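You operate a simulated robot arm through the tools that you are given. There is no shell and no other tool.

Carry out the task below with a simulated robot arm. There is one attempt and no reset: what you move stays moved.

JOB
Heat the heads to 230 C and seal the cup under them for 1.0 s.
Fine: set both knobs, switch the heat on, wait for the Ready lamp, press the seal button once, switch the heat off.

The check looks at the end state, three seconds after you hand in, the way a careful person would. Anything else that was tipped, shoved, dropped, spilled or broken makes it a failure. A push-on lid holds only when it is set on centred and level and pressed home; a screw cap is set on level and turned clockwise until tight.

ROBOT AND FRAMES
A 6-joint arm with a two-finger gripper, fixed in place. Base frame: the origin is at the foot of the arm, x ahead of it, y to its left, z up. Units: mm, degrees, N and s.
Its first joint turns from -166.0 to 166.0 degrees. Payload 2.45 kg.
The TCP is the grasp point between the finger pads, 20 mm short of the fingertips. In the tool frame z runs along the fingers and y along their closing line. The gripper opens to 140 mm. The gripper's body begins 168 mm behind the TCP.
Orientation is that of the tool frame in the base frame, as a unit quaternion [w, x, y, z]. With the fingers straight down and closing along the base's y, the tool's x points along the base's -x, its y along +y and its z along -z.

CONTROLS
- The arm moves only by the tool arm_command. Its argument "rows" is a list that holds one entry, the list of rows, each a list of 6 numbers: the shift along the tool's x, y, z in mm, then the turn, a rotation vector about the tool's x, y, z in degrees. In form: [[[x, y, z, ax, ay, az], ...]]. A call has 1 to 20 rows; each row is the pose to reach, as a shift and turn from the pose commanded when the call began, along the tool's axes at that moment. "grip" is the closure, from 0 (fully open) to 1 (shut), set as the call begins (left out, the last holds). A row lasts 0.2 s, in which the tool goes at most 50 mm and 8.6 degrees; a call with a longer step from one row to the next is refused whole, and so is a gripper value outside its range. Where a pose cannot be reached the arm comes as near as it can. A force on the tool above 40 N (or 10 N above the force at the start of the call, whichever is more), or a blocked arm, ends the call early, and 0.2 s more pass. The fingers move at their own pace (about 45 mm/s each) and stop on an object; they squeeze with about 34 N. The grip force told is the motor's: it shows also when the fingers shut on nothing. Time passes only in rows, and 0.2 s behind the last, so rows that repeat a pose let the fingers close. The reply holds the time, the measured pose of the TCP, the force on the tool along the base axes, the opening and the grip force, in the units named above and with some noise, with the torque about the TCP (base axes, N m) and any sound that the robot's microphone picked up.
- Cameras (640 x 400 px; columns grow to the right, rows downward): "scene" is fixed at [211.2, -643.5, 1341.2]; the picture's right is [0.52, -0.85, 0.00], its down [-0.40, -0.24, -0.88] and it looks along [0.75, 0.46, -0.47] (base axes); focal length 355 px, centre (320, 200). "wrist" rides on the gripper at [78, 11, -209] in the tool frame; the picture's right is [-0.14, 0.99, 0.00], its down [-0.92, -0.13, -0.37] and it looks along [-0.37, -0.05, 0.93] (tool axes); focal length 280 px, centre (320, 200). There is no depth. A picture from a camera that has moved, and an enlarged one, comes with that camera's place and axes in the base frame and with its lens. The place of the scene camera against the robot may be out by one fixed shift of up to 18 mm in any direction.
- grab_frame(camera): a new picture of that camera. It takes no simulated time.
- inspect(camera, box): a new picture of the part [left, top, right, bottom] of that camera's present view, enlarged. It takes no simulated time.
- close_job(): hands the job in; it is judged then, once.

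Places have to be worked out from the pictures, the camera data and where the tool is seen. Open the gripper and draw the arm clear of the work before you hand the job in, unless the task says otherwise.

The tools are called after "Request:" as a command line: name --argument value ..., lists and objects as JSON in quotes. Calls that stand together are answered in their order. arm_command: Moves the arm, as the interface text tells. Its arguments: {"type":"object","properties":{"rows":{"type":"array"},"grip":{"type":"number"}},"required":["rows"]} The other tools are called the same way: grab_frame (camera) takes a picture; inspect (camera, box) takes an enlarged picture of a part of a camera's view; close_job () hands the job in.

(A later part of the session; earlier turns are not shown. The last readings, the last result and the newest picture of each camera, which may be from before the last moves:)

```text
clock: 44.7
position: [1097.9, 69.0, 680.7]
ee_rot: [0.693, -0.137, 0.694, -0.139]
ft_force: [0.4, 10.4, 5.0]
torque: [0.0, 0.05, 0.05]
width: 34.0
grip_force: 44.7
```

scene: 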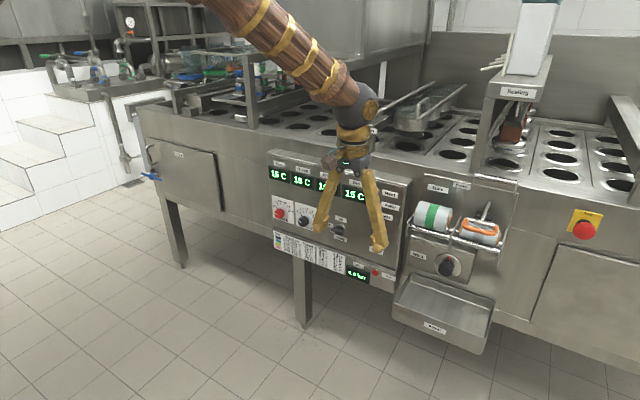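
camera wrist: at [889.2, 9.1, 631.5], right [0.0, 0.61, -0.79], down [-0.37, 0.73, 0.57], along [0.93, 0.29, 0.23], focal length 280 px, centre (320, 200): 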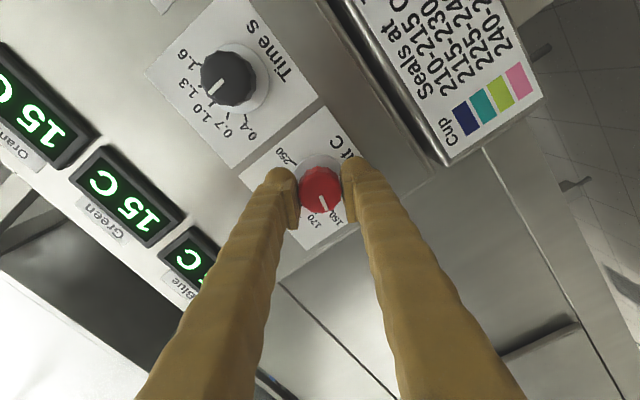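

28° went smoothly. Continuing another 30°.

Request:
arm_command --rows '[[[0, 0, 0, 0, 0, 2], [0, 0, 0, 0, 0, 4], [0, 0, 0, 0, 0, 6], [0, 0, 0, 0, 0, 8], [0, 0, 0, 0, 0, 10], [0, 0, 0, 0, 0, 12], [0, 0, 0, 0, 0, 14], [0, 0, 0, 0, 0, 16], [0, 0, 0, 0, 0, 18], [0, 0, 0, 0, 0, 20], [0, 0, 0, 0, 0, 22], [0, 0, 0, 0, 0, 24], [0, 0, 0, 0, 0, 26], [0, 0, 0, 0, 0, 28], [0, 0, 0, 0, 0, 30]]]'

```text
clock: 47.9
position: [1097.2, 70.8, 681.4]
ee_rot: [0.706, 0.047, 0.705, 0.045]
ft_force: [2.2, 9.2, 22.2]
torque: [-0.01, -0.31, 0.03]
width: 34.1
grip_force: 45.1
```

Now at roll +7.5° with some load. Releasing to relax and checking the pointer.

Request:
arm_command --rows '[[[0, 0, 0, 0, 0, 0], [0, 0, 0, 0, 0, 0]]]' --grip 0.68

Request:
inspect --camera "wrist" --box '[250, 120, 390, 230]'

```text
clock: 48.5
position: [1097.4, 69.5, 678.4]
ee_rot: [0.705, 0.047, 0.706, 0.044]
ft_force: [0.3, 0.1, -0.2]
torque: [-0.03, 0.01, 0.01]
width: 44.9
grip_force: 0.1
```

```text
3.64 times, centred on (320, 175) of wrist
camera zoom: at [889.0, 91.6, 602.7], right [0.0, 0.96, 0.26], down [-0.37, -0.25, 0.9], along [0.93, -0.1, 0.35], focal length 1020 px, centre (320, 291)
```

zoom: 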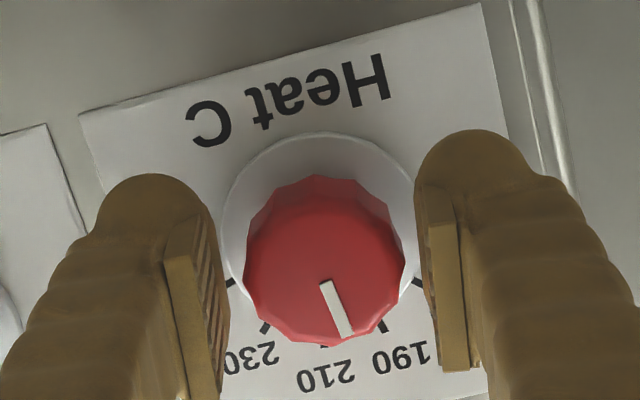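

Pointer ≈ -5°; +45° is 230 C, so 50° more. Re-gripping and turning 26°, then continuing.

Request:
arm_command --rows '[[[-0.8, 0, 0, 0, 0, 0], [-0.8, 0, 0, 0, 0, 0], [-0.8, 0, 0, 0, 0, 0]]]' --grip 1

Request:
arm_command --rows '[[[0, 0, 0, 0, 0, 2], [0, 0, 0, 0, 0, 4], [0, 0, 0, 0, 0, 6], [0, 0, 0, 0, 0, 8], [0, 0, 0, 0, 0, 10], [0, 0, 0, 0, 0, 12], [0, 0, 0, 0, 0, 14], [0, 0, 0, 0, 0, 16], [0, 0, 0, 0, 0, 18], [0, 0, 0, 0, 0, 20], [0, 0, 0, 0, 0, 22], [0, 0, 0, 0, 0, 24], [0, 0, 0, 0, 0, 26]]]'

Request:
inspect --camera "wrist" --box '[250, 120, 390, 230]'

```text
clock: 49.3
position: [1098.0, 70.4, 678.9]
ee_rot: [0.705, 0.046, 0.706, 0.045]
ft_force: [4.1, 5.4, -9.8]
torque: [0.01, 0.17, 0.01]
width: 34.0
grip_force: 45.0
```

```text
clock: 52.1
position: [1097.9, 70.5, 680.3]
ee_rot: [0.676, 0.205, 0.677, 0.203]
ft_force: [6.6, 13.5, -27.2]
torque: [-0.02, 0.51, 0.2]
width: 34.1
grip_force: 44.9
```

```text
3.64 times, centred on (320, 175) of wrist
camera zoom: at [889.8, 123.2, 620.8], right [0.0, 0.75, 0.66], down [-0.37, -0.61, 0.7], along [0.93, -0.24, 0.27], focal length 1020 px, centre (320, 291)
```

zoom: 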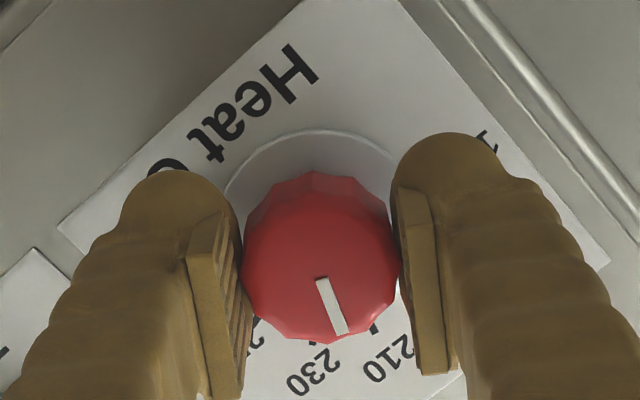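

Good: now about +21°. Releasing, re-gripping, and turning the remaining ~24°.

Request:
arm_command --rows '[[[0, 0, 0, 0, 0, 0], [0, 0, 0, 0, 0, 0]]]' --grip 0.68

Request:
arm_command --rows '[[[0, 0, 0, 0, 0, 0], [0, 0, 0, 0, 0, 0], [0, 0, 0, 0, 0, 0]]]' --grip 1

Request:
arm_command --rows '[[[0, 0, 0, 0, 0, 2], [0, 0, 0, 0, 0, 4], [0, 0, 0, 0, 0, 6], [0, 0, 0, 0, 0, 8], [0, 0, 0, 0, 0, 10], [0, 0, 0, 0, 0, 12], [0, 0, 0, 0, 0, 14], [0, 0, 0, 0, 0, 16], [0, 0, 0, 0, 0, 18], [0, 0, 0, 0, 0, 20], [0, 0, 0, 0, 0, 22], [0, 0, 0, 0, 0, 24], [0, 0, 0, 0, 0, 24]]]'

Request:
inspect --camera "wrist" --box '[250, 120, 390, 230]'

```text
clock: 52.7
position: [1097.4, 69.3, 681.7]
ee_rot: [0.677, 0.204, 0.677, 0.203]
ft_force: [0.0, -0.4, 0.0]
torque: [0.0, 0.04, 0.01]
width: 44.9
grip_force: 0.1
```

```text
clock: 53.5
position: [1096.9, 69.3, 680.0]
ee_rot: [0.677, 0.205, 0.677, 0.202]
ft_force: [4.8, -8.6, -0.3]
torque: [-0.06, -0.05, -0.06]
width: 34.1
grip_force: 44.6
```

```text
clock: 56.0
position: [1097.7, 68.7, 679.9]
ee_rot: [0.625, 0.331, 0.626, 0.328]
ft_force: [5.8, -0.7, -4.6]
torque: [-0.01, 0.19, 0.16]
width: 34.0
grip_force: 44.7
stopped in row 12: the force on the tool passed its limit at 41 N (the readings are from after the stop); the commanded pose is now the measured one
```

```text
3.64 times, centred on (320, 175) of wrist
camera zoom: at [889.5, 141.0, 645.4], right [0.0, 0.45, 0.89], down [-0.37, -0.83, 0.42], along [0.93, -0.33, 0.16], focal length 1020 px, centre (320, 291)
```

zoom: 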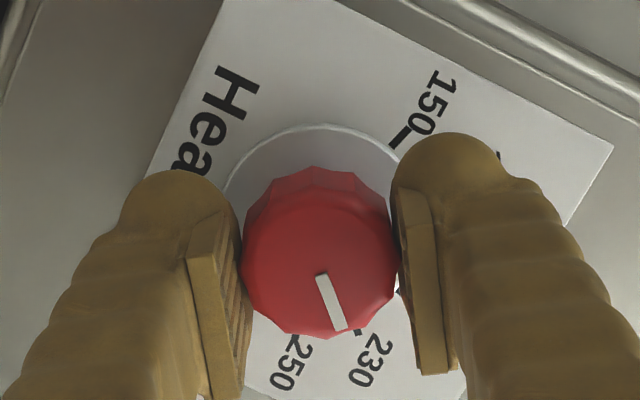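

Almost at 230. Releasing and backing off to measure precisely.

Request:
arm_command --rows '[[[0, 0, 0, 0, 0, 0], [0, 0, 0, 0, 0, 0], [0, 0, 0, 0, 0, 0]]]' --grip 0.5

Request:
inspect --camera "wrist" --box '[270, 140, 370, 220]'

```text
clock: 56.8
position: [1097.2, 69.3, 680.7]
ee_rot: [0.625, 0.332, 0.626, 0.328]
ft_force: [-0.6, -1.1, -0.1]
torque: [-0.03, -0.03, 0.0]
width: 70.0
grip_force: 0.0
```

```text
5.00 times, centred on (320, 180) of wrist
camera zoom: at [889.4, 141.1, 645.6], right [0.0, 0.45, 0.89], down [-0.37, -0.83, 0.42], along [0.93, -0.33, 0.16], focal length 1402 px, centre (320, 300)
```

zoom: 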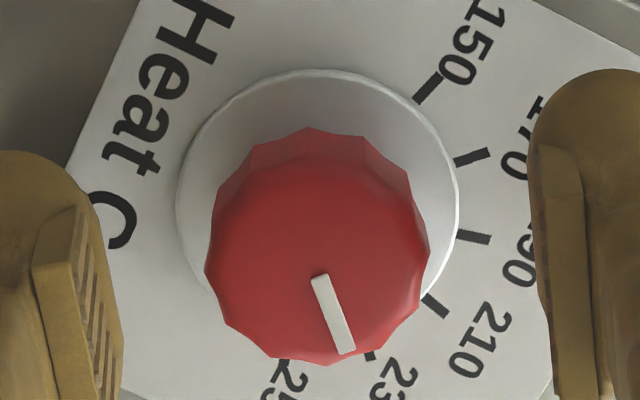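

The pointer measures ≈43–44° vs. the 45° mark for 230. I'll back off and roll to a straighter view to confirm both knobs.

Request:
arm_command --rows '[[[0, 0, -30, 0, 0, 0], [0, 0, -60, 0, 0, 0], [0, 0, -60, 0, 0, -8], [0, 0, -60, 0, 0, -16], [0, 0, -60, 0, 0, -24], [0, 0, -60, 0, 0, -32], [0, 0, -60, 0, 0, -40], [0, 0, -60, 0, 0, -48], [0, 0, -60, 0, 0, -55.6], [0, 0, -60, 0, 0, -55.6]]]'

Request:
grab_frame --camera "wrist"

Request:
inspect --camera "wrist" --box '[270, 130, 370, 205]'

Request:
inspect --camera "scene" --box '[265, 185, 335, 240]'

```text
clock: 59.0
position: [1035.7, 68.7, 681.4]
ee_rot: [0.707, 0.0, 0.707, -0.001]
ft_force: [-0.2, 0.2, -0.4]
torque: [0.02, -0.02, 0.01]
width: 70.2
grip_force: 0.0
```

```text
taken
camera wrist: at [828.9, 80.6, 602.8], right [0.0, 0.99, 0.14], down [-0.37, -0.13, 0.92], along [0.93, -0.05, 0.36], focal length 280 px, centre (320, 200)
```

wrist: 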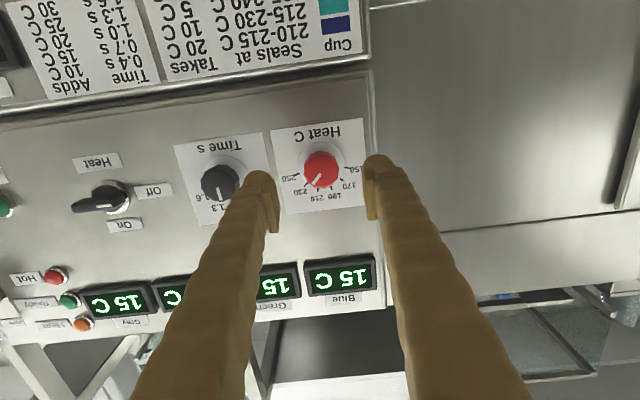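

```text
5.33 times, centred on (320, 168) of wrist
camera zoom: at [828.9, 80.6, 602.8], right [0.0, 0.99, 0.14], down [-0.37, -0.13, 0.92], along [0.93, -0.05, 0.36], focal length 1495 px, centre (320, 373)
```

zoom: 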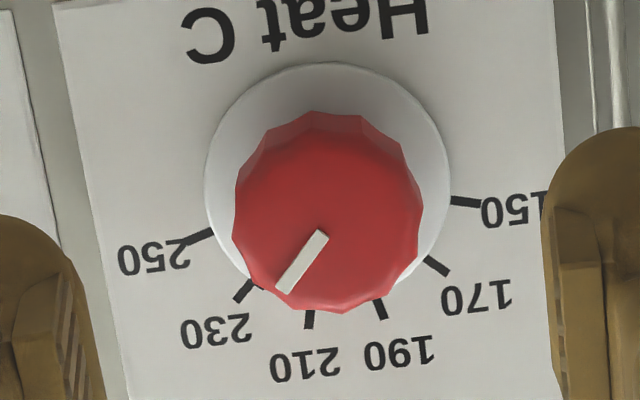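

```text
7.27 times, centred on (300, 212) of scene
camera zoom: at [211.2, -643.5, 1341.2], right [0.52, -0.85, 0.0], down [-0.4, -0.24, -0.88], along [0.75, 0.46, -0.47], focal length 2582 px, centre (466, 109)
```

zoom: 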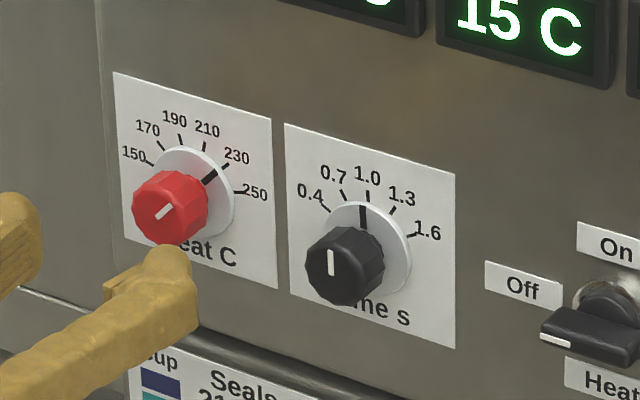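

The skirts carry a black index line too. Heat lines up with 230; I'll zoom on the Time dial more closely.

Request:
inspect --camera "scene" --box '[294, 198, 324, 218]'

Request:
inspect --camera "scene" --box '[274, 193, 304, 213]'

```text
16.00 times, centred on (309, 208) of scene
camera zoom: at [211.2, -643.5, 1341.2], right [0.52, -0.85, 0.0], down [-0.4, -0.24, -0.88], along [0.75, 0.46, -0.47], focal length 5681 px, centre (496, 72)
```

zoom: 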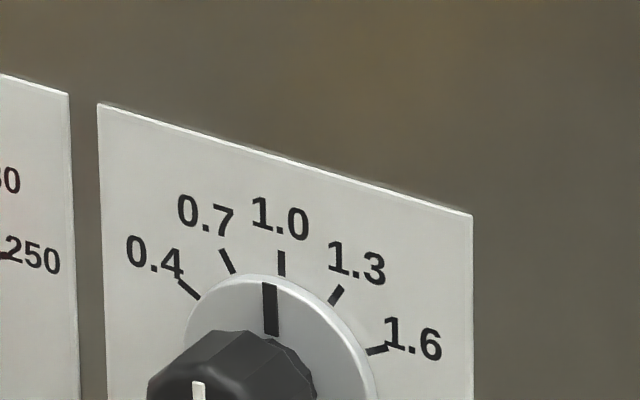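

```text
16.00 times, centred on (289, 203) of scene
camera zoom: at [211.2, -643.5, 1341.2], right [0.52, -0.85, 0.0], down [-0.4, -0.24, -0.88], along [0.75, 0.46, -0.47], focal length 5681 px, centre (816, 152)
```

zoom: 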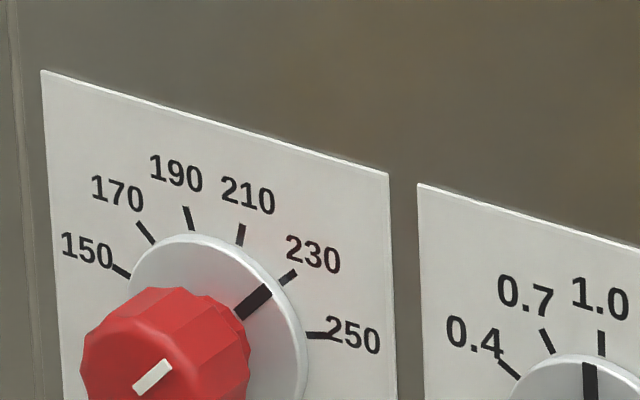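

Both index lines match their marks (230 C, 1.0 s) once the skirt's thickness is accounted for. Now moving across to the heat switch at about y=-180.

Request:
arm_command --rows '[[[-1, -40, -18, 0, 0, 0], [-1, -85, -18, 0, 0, 0], [-2, -130, -18, 0, 0, 0], [-3, -175, -18, 0, 0, 0], [-3.5, -215, -18, 0, 0, 0], [-3.5, -250, -18, 0, 0, 0], [-3.5, -250, -18, 0, 0, 0]]]'

Request:
grab_frame --camera "wrist"

Request:
inspect --camera "wrist" --box '[260, 110, 380, 220]'

Request:
inspect --camera "scene" --box '[315, 205, 365, 245]'

```text
clock: 60.6
position: [1020.9, -182.6, 682.5]
ee_rot: [0.707, 0.001, 0.707, -0.001]
ft_force: [-0.6, 0.3, 0.1]
torque: [0.01, 0.02, 0.0]
width: 69.9
grip_force: 0.2
```

```text
taken
camera wrist: at [813.1, -170.3, 603.4], right [0.0, 0.99, 0.14], down [-0.37, -0.13, 0.92], along [0.93, -0.05, 0.36], focal length 280 px, centre (320, 200)
```

wrist: 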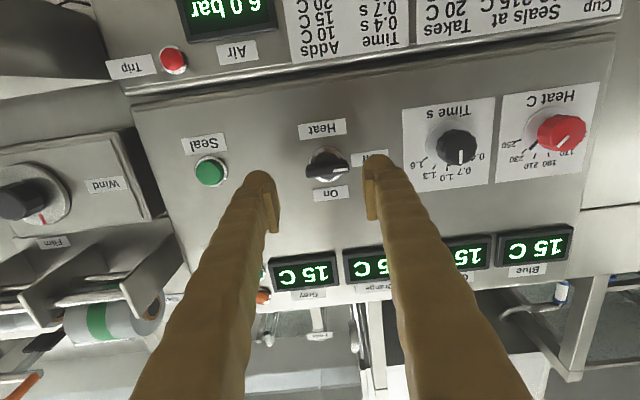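

```text
3.64 times, centred on (320, 165) of wrist
camera zoom: at [813.1, -170.3, 603.4], right [0.0, 0.99, 0.14], down [-0.37, -0.13, 0.92], along [0.93, -0.05, 0.36], focal length 1020 px, centre (320, 327)
```

zoom: 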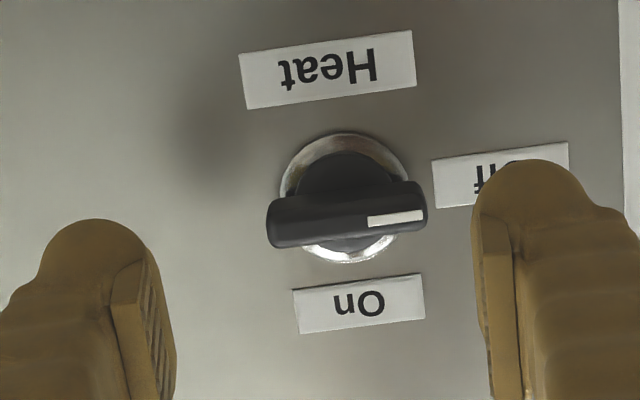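

```text
10.00 times, centred on (340, 225) of scene
camera zoom: at [211.2, -643.5, 1341.2], right [0.52, -0.85, 0.0], down [-0.4, -0.24, -0.88], along [0.75, 0.46, -0.47], focal length 3551 px, centre (120, -50)
```

zoom: 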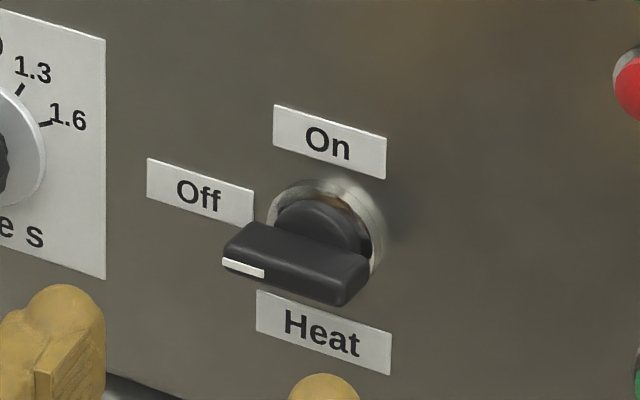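

The switch bar is ~46 mm long, lies horizontally (Off, left), centre at (y -173, z 683), front face at x≈1099. I'll line up with roll -90° so the fingers straddle it above and below.

Request:
arm_command --rows '[[[-0.2, 1, 0, 0, 0, -8.2], [-0.4, 2, 0, 0, 0, -16.4], [-0.6, 3, 0, 0, 0, -24.5], [-0.8, 4, 0, 0, 0, -32.7], [-1, 5, 0, 0, 0, -40.9], [-1.2, 6, 0, 0, 0, -49.1], [-1.4, 7, 0, 0, 0, -57.3], [-1.6, 8, 0, 0, 0, -65.5], [-1.6, 8.3, 0, 0, 0, -73.6], [-1.6, 8.3, 0, 0, 0, -81.8], [-1.6, 8.3, 0, 0, 0, -90], [-1.6, 8.3, 0, 0, 0, -90]]]'

Request:
grab_frame --camera "wrist"

Request:
inspect --camera "wrist" --box '[260, 110, 380, 220]'

```text
clock: 63.2
position: [1019.5, -172.9, 686.2]
ee_rot: [-0.499, 0.501, -0.5, 0.5]
ft_force: [-1.9, 0.8, -0.5]
torque: [-0.02, -0.02, -0.01]
width: 70.1
grip_force: 0.0
```

```text
taken
camera wrist: at [810.5, -248.5, 675.2], right [0.0, 0.14, -0.99], down [-0.37, 0.92, 0.13], along [0.93, 0.36, 0.05], focal length 280 px, centre (320, 200)
```

wrist: 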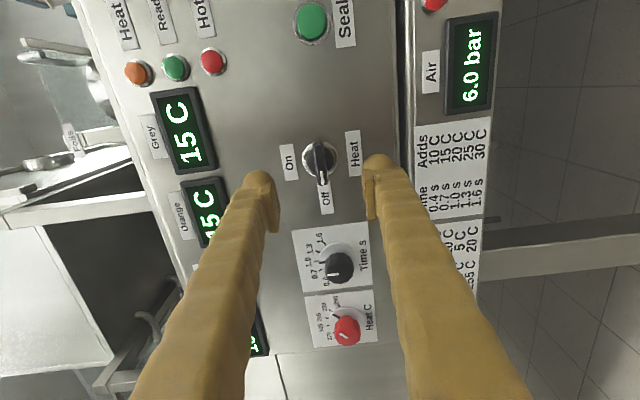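

```text
3.64 times, centred on (320, 165) of wrist
camera zoom: at [810.5, -248.5, 675.2], right [0.0, 0.14, -0.99], down [-0.37, 0.92, 0.13], along [0.93, 0.36, 0.05], focal length 1020 px, centre (320, 327)
```

zoom: 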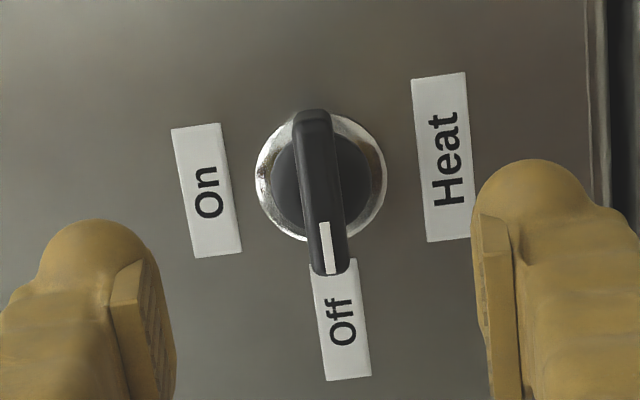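

Bar centre is ≈(y -174.5, z 684). Advancing so the fingertips reach x≈1109, just past the bar's front, then closing on it.

Request:
arm_command --rows '[[[2.5, 2, 20, 0, 0, 0], [2.5, 2, 40, 0, 0, 0], [2.5, 2, 55, 0, 0, 0], [2.5, 2, 64, 0, 0, 0], [2.5, 2, 69, 0, 0, 0], [2.5, 2, 69, 0, 0, 0]]]'

Request:
grab_frame --camera "wrist"

Request:
inspect --camera "scene" --box '[305, 195, 375, 255]'

```text
clock: 64.6
position: [1088.3, -175.2, 684.7]
ee_rot: [0.498, -0.5, 0.501, -0.5]
ft_force: [-0.1, 0.0, -0.8]
torque: [0.01, -0.01, 0.01]
width: 70.1
grip_force: 0.1
```

```text
taken
camera wrist: at [880.1, -252.1, 672.6], right [0.0, 0.14, -0.99], down [-0.37, 0.92, 0.13], along [0.93, 0.36, 0.05], focal length 280 px, centre (320, 200)
```

wrist: 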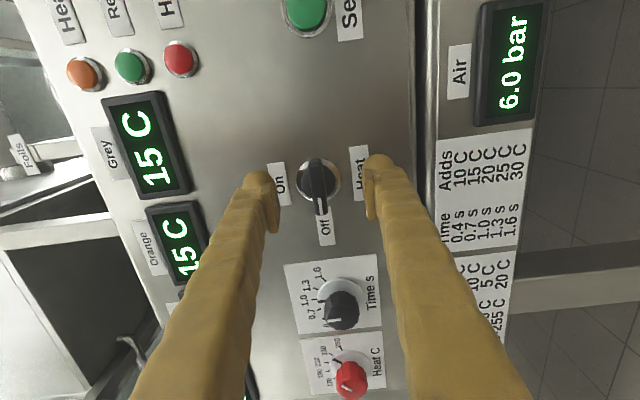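

```text
6.67 times, centred on (340, 225) of scene
camera zoom: at [211.2, -643.5, 1341.2], right [0.52, -0.85, 0.0], down [-0.4, -0.24, -0.88], along [0.75, 0.46, -0.47], focal length 2367 px, centre (187, 33)
```

zoom: 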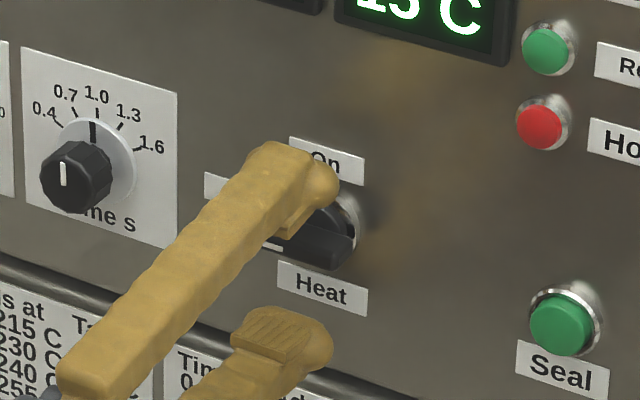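

Aligned with no contact. Closing on the bar.

Request:
arm_command --rows '[[[0, 0, 0, 0, 0, 0], [0, 0, 0, 0, 0, 0], [0, 0, 0, 0, 0, 0], [0, 0, 0, 0, 0, 0], [0, 0, 0, 0, 0, 0]]]' --grip 1

Request:
inspect --camera "wrist" --box '[250, 110, 390, 240]'

```text
clock: 65.8
position: [1088.9, -174.7, 685.2]
ee_rot: [-0.5, 0.5, -0.5, 0.5]
ft_force: [-3.9, 2.0, 16.0]
torque: [0.0, -0.2, 0.03]
width: 11.1
grip_force: 36.2
```

```text
3.08 times, centred on (320, 175) of wrist
camera zoom: at [880.3, -252.1, 673.6], right [0.0, 0.14, -0.99], down [-0.37, 0.92, 0.13], along [0.93, 0.36, 0.05], focal length 863 px, centre (320, 277)
```

zoom: 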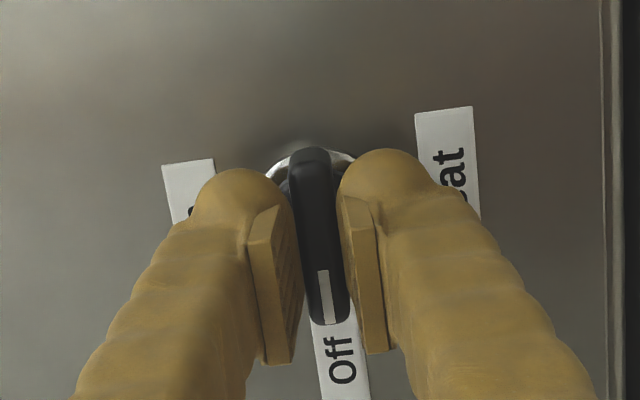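

Gripped at 11 mm; bar is slightly higher than my grip (16 N up). I'll shift up 0.8 mm and start turning clockwise.

Request:
arm_command --rows '[[[0, -0.8, 0, 0, 0, 0], [0, -0.8, 0, 0, 0, 0]]]'

Request:
arm_command --rows '[[[0, 0, 0, 0, 0, 3], [0, 0, 0, 0, 0, 6], [0, 0, 0, 0, 0, 9], [0, 0, 0, 0, 0, 12], [0, 0, 0, 0, 0, 15], [0, 0, 0, 0, 0, 18], [0, 0, 0, 0, 0, 21], [0, 0, 0, 0, 0, 24], [0, 0, 0, 0, 0, 27], [0, 0, 0, 0, 0, 30]]]'

Request:
inspect --camera "wrist" --box '[250, 110, 390, 240]'

```text
clock: 66.4
position: [1089.1, -176.0, 685.0]
ee_rot: [0.499, -0.499, 0.501, -0.501]
ft_force: [13.4, -1.4, 9.4]
torque: [0.05, -0.08, -0.02]
width: 11.0
grip_force: 38.2
```

```text
clock: 68.6
position: [1087.4, -175.0, 684.5]
ee_rot: [0.612, -0.353, 0.613, -0.354]
ft_force: [-10.7, 2.8, 13.0]
torque: [-0.03, -0.09, -0.1]
width: 10.7
grip_force: 37.7
```

```text
3.08 times, centred on (320, 175) of wrist
camera zoom: at [879.1, -236.1, 636.3], right [0.0, 0.61, -0.79], down [-0.37, 0.73, 0.57], along [0.93, 0.29, 0.23], focal length 863 px, centre (320, 277)
```

zoom: 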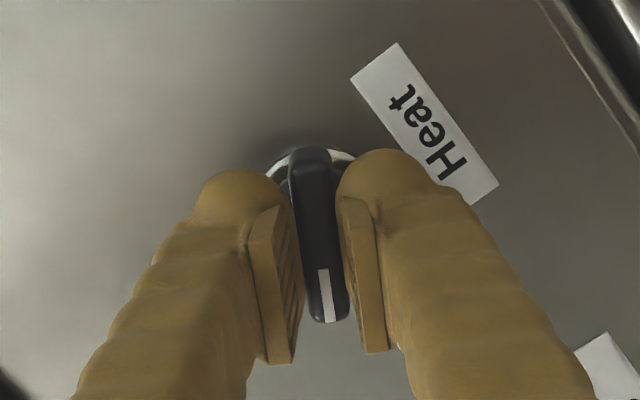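

The switch follows the grip, 30° so far with low force. Continuing.

Request:
arm_command --rows '[[[0, 0, 0, 0, 0, 3], [0, 0, 0, 0, 0, 6], [0, 0, 0, 0, 0, 9], [0, 0, 0, 0, 0, 12], [0, 0, 0, 0, 0, 15], [0, 0, 0, 0, 0, 18], [0, 0, 0, 0, 0, 21], [0, 0, 0, 0, 0, 24], [0, 0, 0, 0, 0, 27], [0, 0, 0, 0, 0, 30]]]'

Request:
inspect --camera "scene" --box '[265, 160, 395, 260]'

```text
clock: 69.8
position: [1088.7, -174.9, 684.9]
ee_rot: [0.653, -0.269, 0.655, -0.269]
ft_force: [-9.8, 2.2, 4.3]
torque: [-0.01, -0.05, 0.01]
width: 10.7
grip_force: 38.3
stopped in row 6: the force on the tool passed its limit at 41 N (the readings are from after the stop); the commanded pose is now the measured one
```

```text
4.00 times, centred on (330, 210) of scene
camera zoom: at [211.2, -643.5, 1341.2], right [0.52, -0.85, 0.0], down [-0.4, -0.24, -0.88], along [0.75, 0.46, -0.47], focal length 1420 px, centre (280, 160)
```

zoom: 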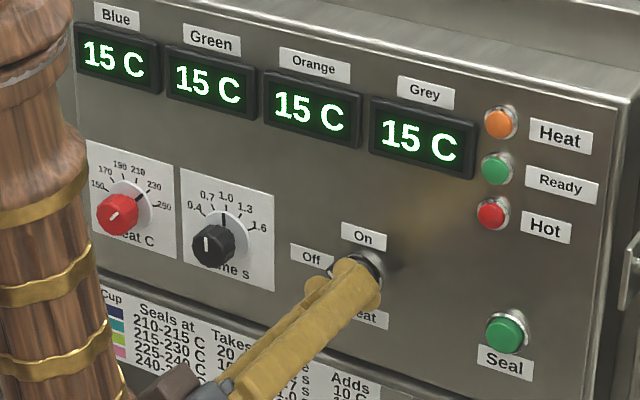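

Turned 45° in total before an axial force stop. Continuing the turn from here.

Request:
arm_command --rows '[[[0, 0, -0.3, 0, 0, 2.5], [0, 0, -0.3, 0, 0, 5], [0, 0, -0.3, 0, 0, 7.5], [0, 0, -0.3, 0, 0, 10], [0, 0, -0.3, 0, 0, 12.5], [0, 0, -0.3, 0, 0, 15], [0, 0, -0.3, 0, 0, 17.5], [0, 0, -0.3, 0, 0, 20], [0, 0, -0.3, 0, 0, 22.5], [0, 0, -0.3, 0, 0, 25]]]'

Request:
inspect --camera "wrist" --box '[250, 110, 390, 240]'

```text
clock: 72.0
position: [1088.1, -174.7, 685.4]
ee_rot: [0.696, -0.119, 0.698, -0.122]
ft_force: [-33.0, -0.3, 13.2]
torque: [-0.01, -0.12, -0.05]
width: 10.8
grip_force: 38.1
```

```text
3.08 times, centred on (320, 175) of wrist
camera zoom: at [879.3, -189.8, 607.6], right [0.0, 0.98, -0.2], down [-0.37, 0.19, 0.91], along [0.93, 0.07, 0.36], focal length 863 px, centre (320, 277)
```

zoom: 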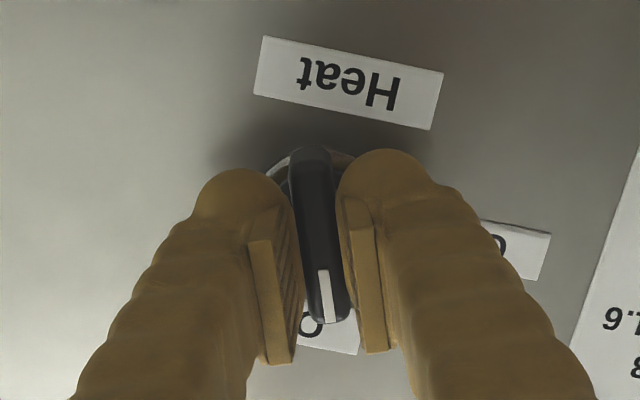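

Now 70° turned, with axial load building; I'll relieve it slightly while finishing the last 20°.

Request:
arm_command --rows '[[[0, 0, -0.5, 0, 0, 0], [0, 0, -0.8, 0, 0, 2.5], [0, 0, -0.8, 0, 0, 5], [0, 0, -0.9, 0, 0, 7.5], [0, 0, -0.9, 0, 0, 10], [0, 0, -1, 0, 0, 12.5], [0, 0, -1, 0, 0, 15], [0, 0, -1, 0, 0, 17.5], [0, 0, -1, 0, 0, 20], [0, 0, -1, 0, 0, 20]]]'

Request:
inspect --camera "wrist" --box '[250, 110, 390, 240]'

Request:
inspect --camera "scene" --box '[265, 160, 395, 260]'

```text
clock: 74.2
position: [1086.0, -174.5, 685.4]
ee_rot: [0.707, 0.004, 0.708, 0.002]
ft_force: [-9.0, 5.4, 12.9]
torque: [-0.3, -0.12, 0.02]
width: 10.1
grip_force: 37.5
```

```text
3.08 times, centred on (320, 175) of wrist
camera zoom: at [878.0, -162.4, 606.6], right [0.0, 0.99, 0.14], down [-0.37, -0.13, 0.92], along [0.93, -0.06, 0.36], focal length 863 px, centre (320, 277)
```

zoom: 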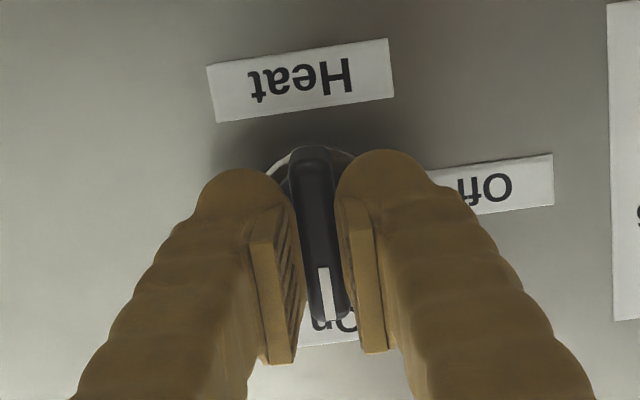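

```text
4.00 times, centred on (330, 210) of scene
camera zoom: at [211.2, -643.5, 1341.2], right [0.52, -0.85, 0.0], down [-0.4, -0.24, -0.88], along [0.75, 0.46, -0.47], focal length 1420 px, centre (280, 160)
```

zoom: 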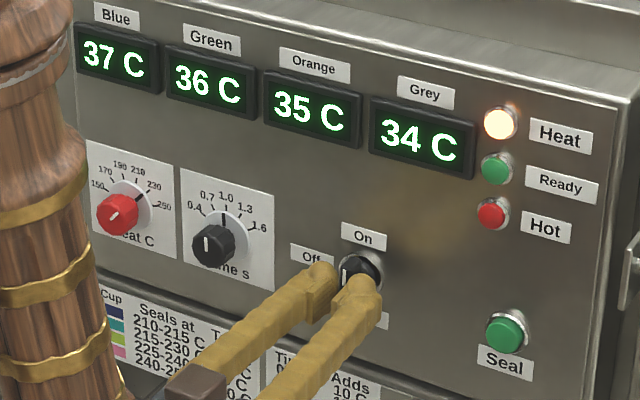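

The Heat lamp is lit and all four heads are warming. Releasing the switch and backing off.

Request:
arm_command --rows '[[[0, 0, 0, 0, 0, 0], [0, 0, 0, 0, 0, 0], [0, 0, 0, 0, 0, 0], [0, 0, -30, 0, 0, 0], [0, 0, -65, 0, 0, 0], [0, 0, -65, 0, 0, 0]]]' --grip 0.6

Request:
grab_frame --camera "wrist"

Request:
inspect --camera "scene" --box '[265, 160, 395, 260]'

```text
clock: 75.6
position: [1018.7, -173.6, 682.0]
ee_rot: [0.707, 0.004, 0.708, 0.001]
ft_force: [-1.4, 0.1, -0.5]
torque: [0.03, -0.01, -0.01]
width: 56.3
grip_force: 0.0
```

```text
taken
camera wrist: at [810.5, -160.4, 604.3], right [0.0, 0.99, 0.14], down [-0.37, -0.13, 0.92], along [0.93, -0.06, 0.36], focal length 280 px, centre (320, 200)
```

wrist: 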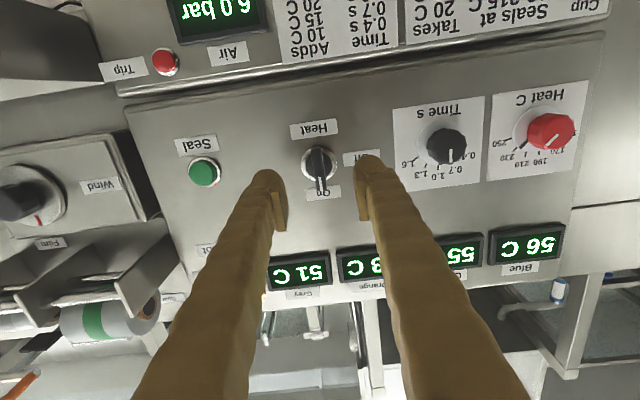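

```text
4.00 times, centred on (330, 210) of scene
camera zoom: at [211.2, -643.5, 1341.2], right [0.52, -0.85, 0.0], down [-0.4, -0.24, -0.88], along [0.75, 0.46, -0.47], focal length 1420 px, centre (280, 160)
```

zoom: 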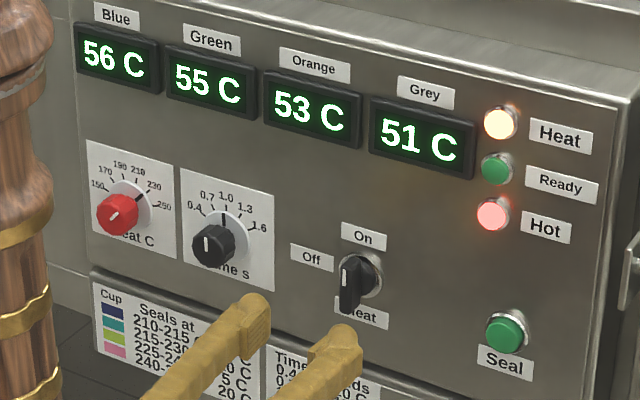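

Hot lamp is on and heads rise ~13 °C/s. Meanwhile I'll move in front of the Seal button (≈ y -309, z 673) with the fingers shut.

Request:
arm_command --rows '[[[2, -34, 0, 0, 0, 0], [4, -68, 0, 0, 0, 0], [6, -102, 0, 0, 0, 0], [8.3, -136.5, 0, 0, 0, 0], [8.3, -136.5, 15, 0, 0, 0], [8.3, -136.5, 15, 0, 0, 0]]]' --grip 1

Request:
grab_frame --camera "wrist"

Request:
grab_frame --camera "scene"

```text
clock: 77.0
position: [1034.8, -311.5, 673.1]
ee_rot: [0.707, 0.004, 0.708, 0.0]
ft_force: [0.0, -0.4, 0.5]
torque: [-0.02, 0.02, -0.02]
width: 0.0
grip_force: 29.6
```

```text
taken
camera wrist: at [827.2, -298.1, 596.1], right [0.0, 0.99, 0.14], down [-0.37, -0.13, 0.92], along [0.93, -0.06, 0.36], focal length 280 px, centre (320, 200)
```

wrist: 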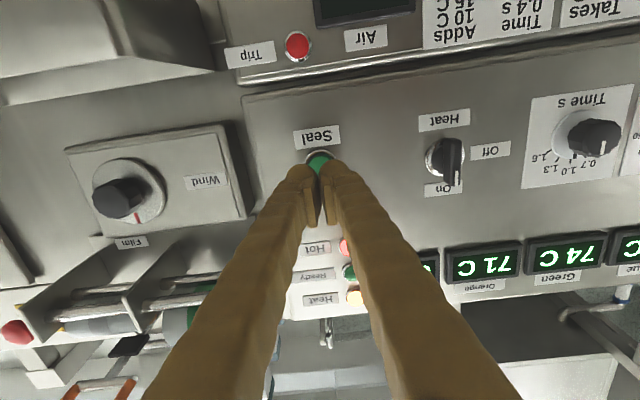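

```text
taken
```

scene: 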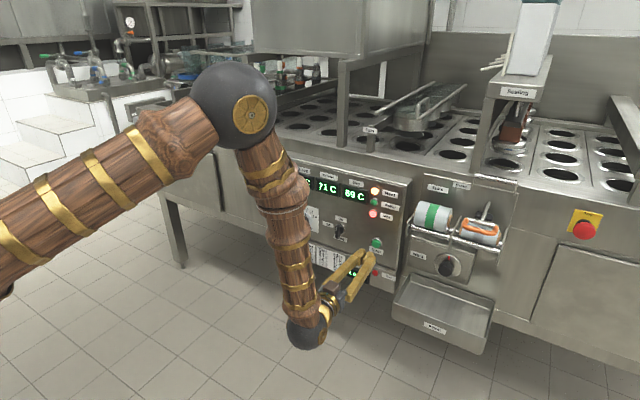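

Request:
inspect --camera "wrist" --box '[270, 110, 370, 200]'

Request:
inspect --camera "scene" --box '[335, 220, 405, 290]'

```text
4.44 times, centred on (320, 155) of wrist
camera zoom: at [827.2, -298.1, 596.1], right [0.0, 0.99, 0.14], down [-0.37, -0.13, 0.92], along [0.93, -0.06, 0.36], focal length 1246 px, centre (320, 400)
```

zoom: 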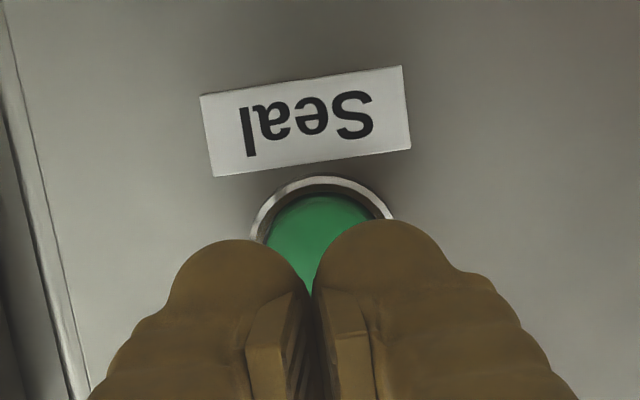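

```text
5.71 times, centred on (370, 255) of scene
camera zoom: at [211.2, -643.5, 1341.2], right [0.52, -0.85, 0.0], down [-0.4, -0.24, -0.88], along [0.75, 0.46, -0.47], focal length 2029 px, centre (34, -114)
```

zoom: 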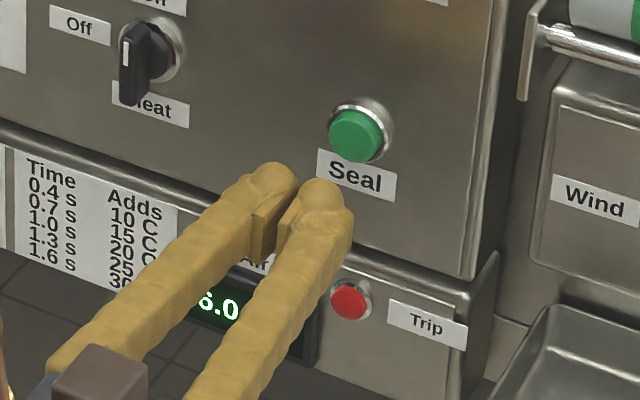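

The closed fingertips are centred on the button. Waiting here for the heads to reach temperature.

Request:
arm_command --rows '[[[0, 0, 0, 0, 0, 0], [0, 0, 0, 0, 0, 0], [0, 0, 0, 0, 0, 0], [0, 0, 0, 0, 0, 0], [0, 0, 0, 0, 0, 0], [0, 0, 0, 0, 0, 0], [0, 0, 0, 0, 0, 0], [0, 0, 0, 0, 0, 0], [0, 0, 0, 0, 0, 0], [0, 0, 0, 0, 0, 0], [0, 0, 0, 0, 0, 0], [0, 0, 0, 0, 0, 0], [0, 0, 0, 0, 0, 0], [0, 0, 0, 0, 0, 0], [0, 0, 0, 0, 0, 0], [0, 0, 0, 0, 0, 0], [0, 0, 0, 0, 0, 0], [0, 0, 0, 0, 0, 0], [0, 0, 0, 0, 0, 0], [0, 0, 0, 0, 0, 0]]]'

Request:
arm_command --rows '[[[0, 0, 0, 0, 0, 0], [0, 0, 0, 0, 0, 0], [0, 0, 0, 0, 0, 0], [0, 0, 0, 0, 0, 0], [0, 0, 0, 0, 0, 0], [0, 0, 0, 0, 0, 0], [0, 0, 0, 0, 0, 0], [0, 0, 0, 0, 0, 0], [0, 0, 0, 0, 0, 0], [0, 0, 0, 0, 0, 0], [0, 0, 0, 0, 0, 0], [0, 0, 0, 0, 0, 0], [0, 0, 0, 0, 0, 0], [0, 0, 0, 0, 0, 0], [0, 0, 0, 0, 0, 0], [0, 0, 0, 0, 0, 0], [0, 0, 0, 0, 0, 0], [0, 0, 0, 0, 0, 0], [0, 0, 0, 0, 0, 0], [0, 0, 0, 0, 0, 0]]]'

Request:
inspect --camera "scene" --box '[265, 160, 415, 260]'

```text
clock: 81.2
position: [1035.1, -311.2, 673.4]
ee_rot: [0.706, 0.003, 0.708, 0.001]
ft_force: [0.3, 0.4, -0.2]
torque: [0.04, 0.02, -0.03]
width: 0.0
grip_force: 29.4
```

```text
clock: 85.4
position: [1035.0, -310.7, 674.3]
ee_rot: [0.707, 0.002, 0.708, 0.002]
ft_force: [0.8, -0.8, 0.7]
torque: [0.01, -0.02, -0.02]
width: 0.2
grip_force: 29.9
```

```text
4.00 times, centred on (340, 210) of scene
camera zoom: at [211.2, -643.5, 1341.2], right [0.52, -0.85, 0.0], down [-0.4, -0.24, -0.88], along [0.75, 0.46, -0.47], focal length 1420 px, centre (240, 160)
```

zoom: 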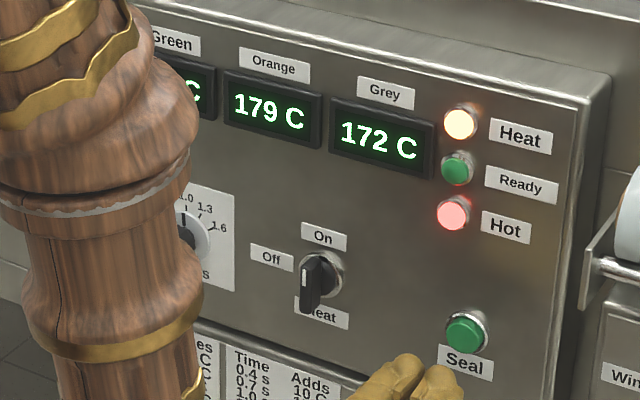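

Heads are at ~172–179 °C. Waiting another 4 s.

Request:
arm_command --rows '[[[0, 0, 0, 0, 0, 0], [0, 0, 0, 0, 0, 0], [0, 0, 0, 0, 0, 0], [0, 0, 0, 0, 0, 0], [0, 0, 0, 0, 0, 0], [0, 0, 0, 0, 0, 0], [0, 0, 0, 0, 0, 0], [0, 0, 0, 0, 0, 0], [0, 0, 0, 0, 0, 0], [0, 0, 0, 0, 0, 0], [0, 0, 0, 0, 0, 0], [0, 0, 0, 0, 0, 0], [0, 0, 0, 0, 0, 0], [0, 0, 0, 0, 0, 0], [0, 0, 0, 0, 0, 0], [0, 0, 0, 0, 0, 0], [0, 0, 0, 0, 0, 0], [0, 0, 0, 0, 0, 0], [0, 0, 0, 0, 0, 0], [0, 0, 0, 0, 0, 0]]]'

Request:
inspect --camera "scene" --box '[265, 160, 415, 260]'

Request:
inspect --camera "scene" --box '[470, 0, 580, 190]'

Request:
grab_frame --camera "wrist"

```text
clock: 89.6
position: [1034.7, -310.3, 674.0]
ee_rot: [0.706, 0.004, 0.708, 0.002]
ft_force: [-0.3, -0.8, 0.0]
torque: [0.02, 0.02, 0.0]
width: 0.0
grip_force: 29.7
```

```text
4.00 times, centred on (340, 210) of scene
camera zoom: at [211.2, -643.5, 1341.2], right [0.52, -0.85, 0.0], down [-0.4, -0.24, -0.88], along [0.75, 0.46, -0.47], focal length 1420 px, centre (240, 160)
```

zoom: 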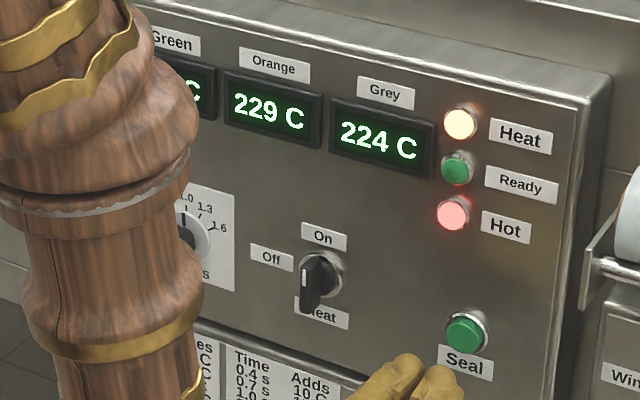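

```text
2.11 times, centred on (525, 95) of scene
camera zoom: at [211.2, -643.5, 1341.2], right [0.52, -0.85, 0.0], down [-0.4, -0.24, -0.88], along [0.75, 0.46, -0.47], focal length 748 px, centre (-112, 421)
```

zoom: 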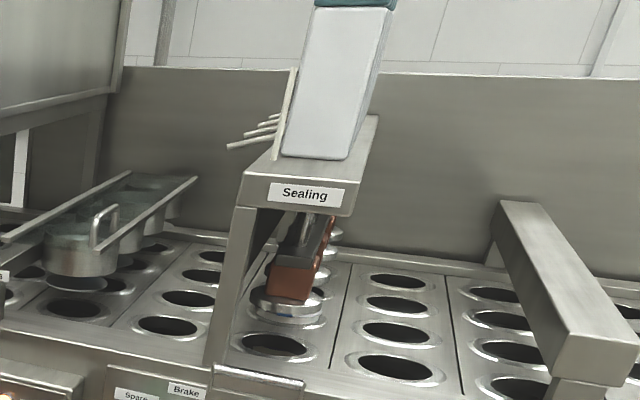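

```text
taken
camera wrist: at [827.1, -297.9, 596.1], right [0.0, 0.99, 0.14], down [-0.37, -0.13, 0.92], along [0.93, -0.06, 0.36], focal length 280 px, centre (320, 200)
```

wrist: 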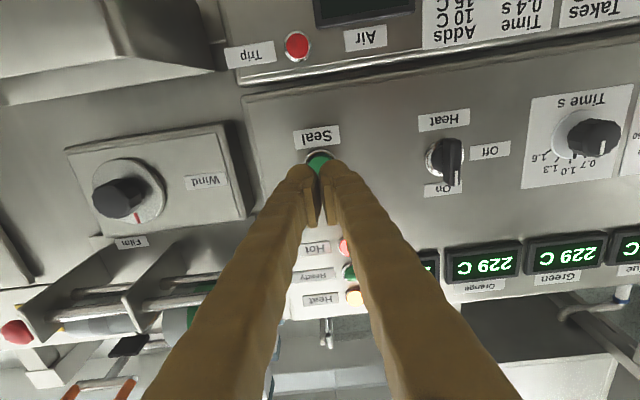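

Heads are settling at ~229 °C; grey is nearly there. Waiting 2 more seconds for Ready.

Request:
arm_command --rows '[[[0, 0, 0, 0, 0, 0], [0, 0, 0, 0, 0, 0], [0, 0, 0, 0, 0, 0], [0, 0, 0, 0, 0, 0], [0, 0, 0, 0, 0, 0], [0, 0, 0, 0, 0, 0], [0, 0, 0, 0, 0, 0], [0, 0, 0, 0, 0, 0], [0, 0, 0, 0, 0, 0], [0, 0, 0, 0, 0, 0]]]'

Request:
inspect --camera "scene" --box '[265, 160, 415, 260]'

```text
clock: 91.8
position: [1035.1, -311.1, 674.1]
ee_rot: [0.706, 0.004, 0.708, 0.001]
ft_force: [-0.1, -0.7, 0.4]
torque: [-0.02, 0.04, -0.02]
width: 0.1
grip_force: 29.6
```

```text
4.00 times, centred on (340, 210) of scene
camera zoom: at [211.2, -643.5, 1341.2], right [0.52, -0.85, 0.0], down [-0.4, -0.24, -0.88], along [0.75, 0.46, -0.47], focal length 1420 px, centre (240, 160)
```

zoom: 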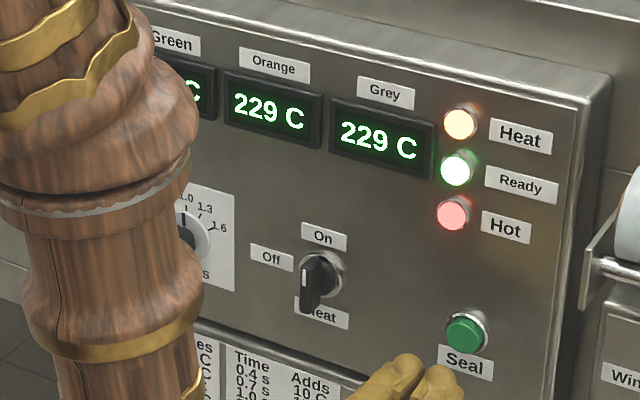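

The Ready lamp is lit with all heads at 229 °C. Approaching the Seal button to a few millimetres away.

Request:
arm_command --rows '[[[0, 0, 20, 0, 0, 0], [0, 0, 35, 0, 0, 0], [0, 0, 45, 0, 0, 0], [0, 0, 50, 0, 0, 0], [0, 0, 50, 0, 0, 0]]]'

Request:
inspect --camera "scene" --box '[345, 220, 405, 270]'

```text
clock: 93.0
position: [1085.5, -310.6, 676.5]
ee_rot: [0.706, 0.003, 0.708, 0.002]
ft_force: [-0.1, 0.6, 0.2]
torque: [-0.02, -0.03, 0.03]
width: 0.0
grip_force: 29.1
```

```text
8.00 times, centred on (375, 245) of scene
camera zoom: at [211.2, -643.5, 1341.2], right [0.52, -0.85, 0.0], down [-0.4, -0.24, -0.88], along [0.75, 0.46, -0.47], focal length 2841 px, centre (-120, -160)
```

zoom: 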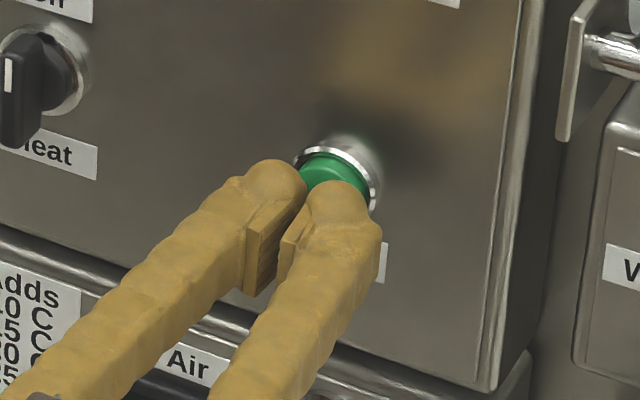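

Fingertips are close to the button face and still force-free. Pushing forward slowly, to make one press.

Request:
arm_command --rows '[[[0, 0, 2, 0, 0, 0], [0, 0, 4, 0, 0, 0], [0, 0, 6, 0, 0, 0], [0, 0, 8, 0, 0, 0], [0, 0, 10, 0, 0, 0]]]'

```text
clock: 94.2
position: [1095.9, -313.0, 675.0]
ee_rot: [0.706, 0.004, 0.708, 0.001]
ft_force: [0.1, 0.5, 0.5]
torque: [0.01, -0.02, 0.03]
width: 0.2
grip_force: 29.0
```

No contact yet (tips at x≈1115). Continuing forward.

Request:
arm_command --rows '[[[0, 0, 1.5, 0, 0, 0], [0, 0, 3, 0, 0, 0], [0, 0, 4.5, 0, 0, 0], [0, 0, 6, 0, 0, 0]]]'

Request:
inspect --camera "scene" --box '[345, 180, 405, 270]'

```text
clock: 95.2
position: [1102.0, -312.1, 676.0]
ee_rot: [0.706, 0.004, 0.708, 0.0]
ft_force: [-6.8, -0.6, 1.0]
torque: [0.0, -0.05, -0.02]
width: 5.8
grip_force: 29.6
heard: click
```

```text
4.44 times, centred on (375, 225) of scene
camera zoom: at [211.2, -643.5, 1341.2], right [0.52, -0.85, 0.0], down [-0.4, -0.24, -0.88], along [0.75, 0.46, -0.47], focal length 1578 px, centre (76, 89)
```

zoom: 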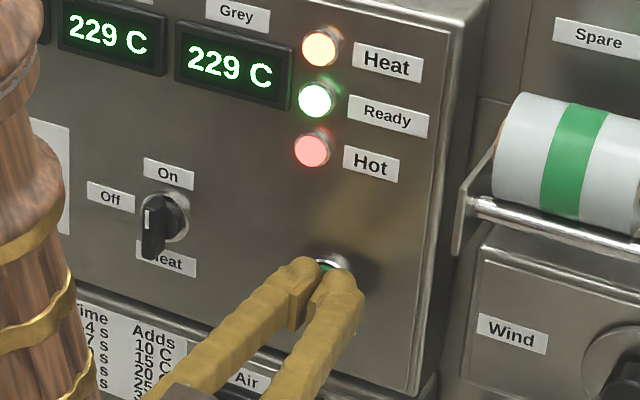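

A click was heard: the button is pressed. Retreating straight back and watching the sealing head.

Request:
arm_command --rows '[[[0, 0, -10, 0, 0, 0], [0, 0, -30, 0, 0, 0], [0, 0, -60, 0, 0, 0], [0, 0, -60, 0, 0, 0]]]'

Request:
inspect --camera "scene" --box '[470, 0, 580, 190]'

Request:
inspect --camera "scene" --box '[265, 160, 415, 260]'

Request:
grab_frame --camera "wrist"

```text
clock: 96.2
position: [1042.9, -312.8, 675.7]
ee_rot: [0.706, 0.004, 0.708, 0.001]
ft_force: [-0.1, 0.3, 0.4]
torque: [-0.03, 0.03, -0.02]
width: 0.1
grip_force: 28.9
```

```text
2.11 times, centred on (525, 95) of scene
camera zoom: at [211.2, -643.5, 1341.2], right [0.52, -0.85, 0.0], down [-0.4, -0.24, -0.88], along [0.75, 0.46, -0.47], focal length 748 px, centre (-112, 421)
```

zoom: 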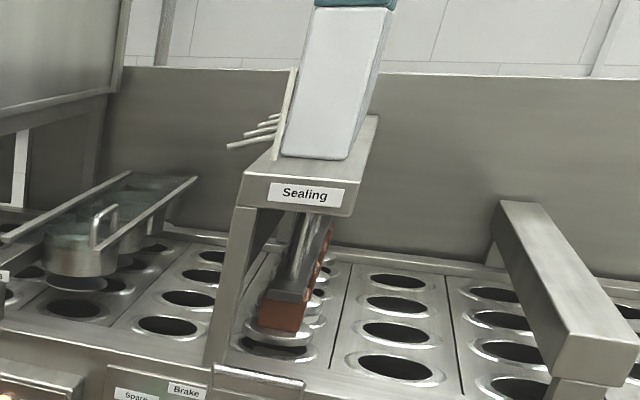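

```text
4.00 times, centred on (340, 210) of scene
camera zoom: at [211.2, -643.5, 1341.2], right [0.52, -0.85, 0.0], down [-0.4, -0.24, -0.88], along [0.75, 0.46, -0.47], focal length 1420 px, centre (240, 160)
```

zoom: 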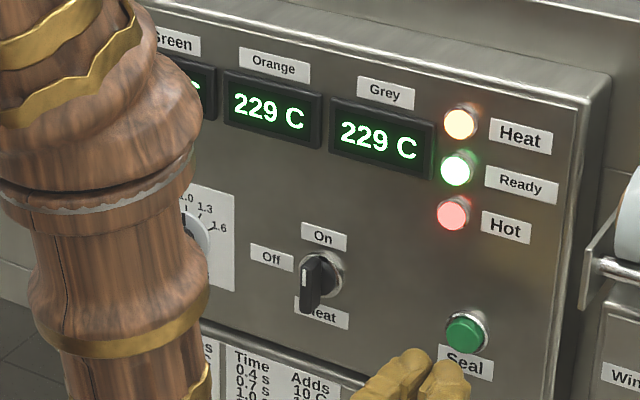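

```text
taken
camera wrist: at [834.2, -300.6, 597.7], right [0.0, 0.99, 0.14], down [-0.37, -0.13, 0.92], along [0.93, -0.06, 0.36], focal length 280 px, centre (320, 200)
```

wrist: 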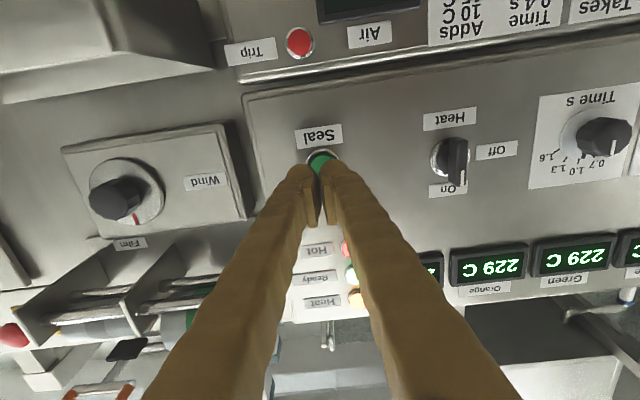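

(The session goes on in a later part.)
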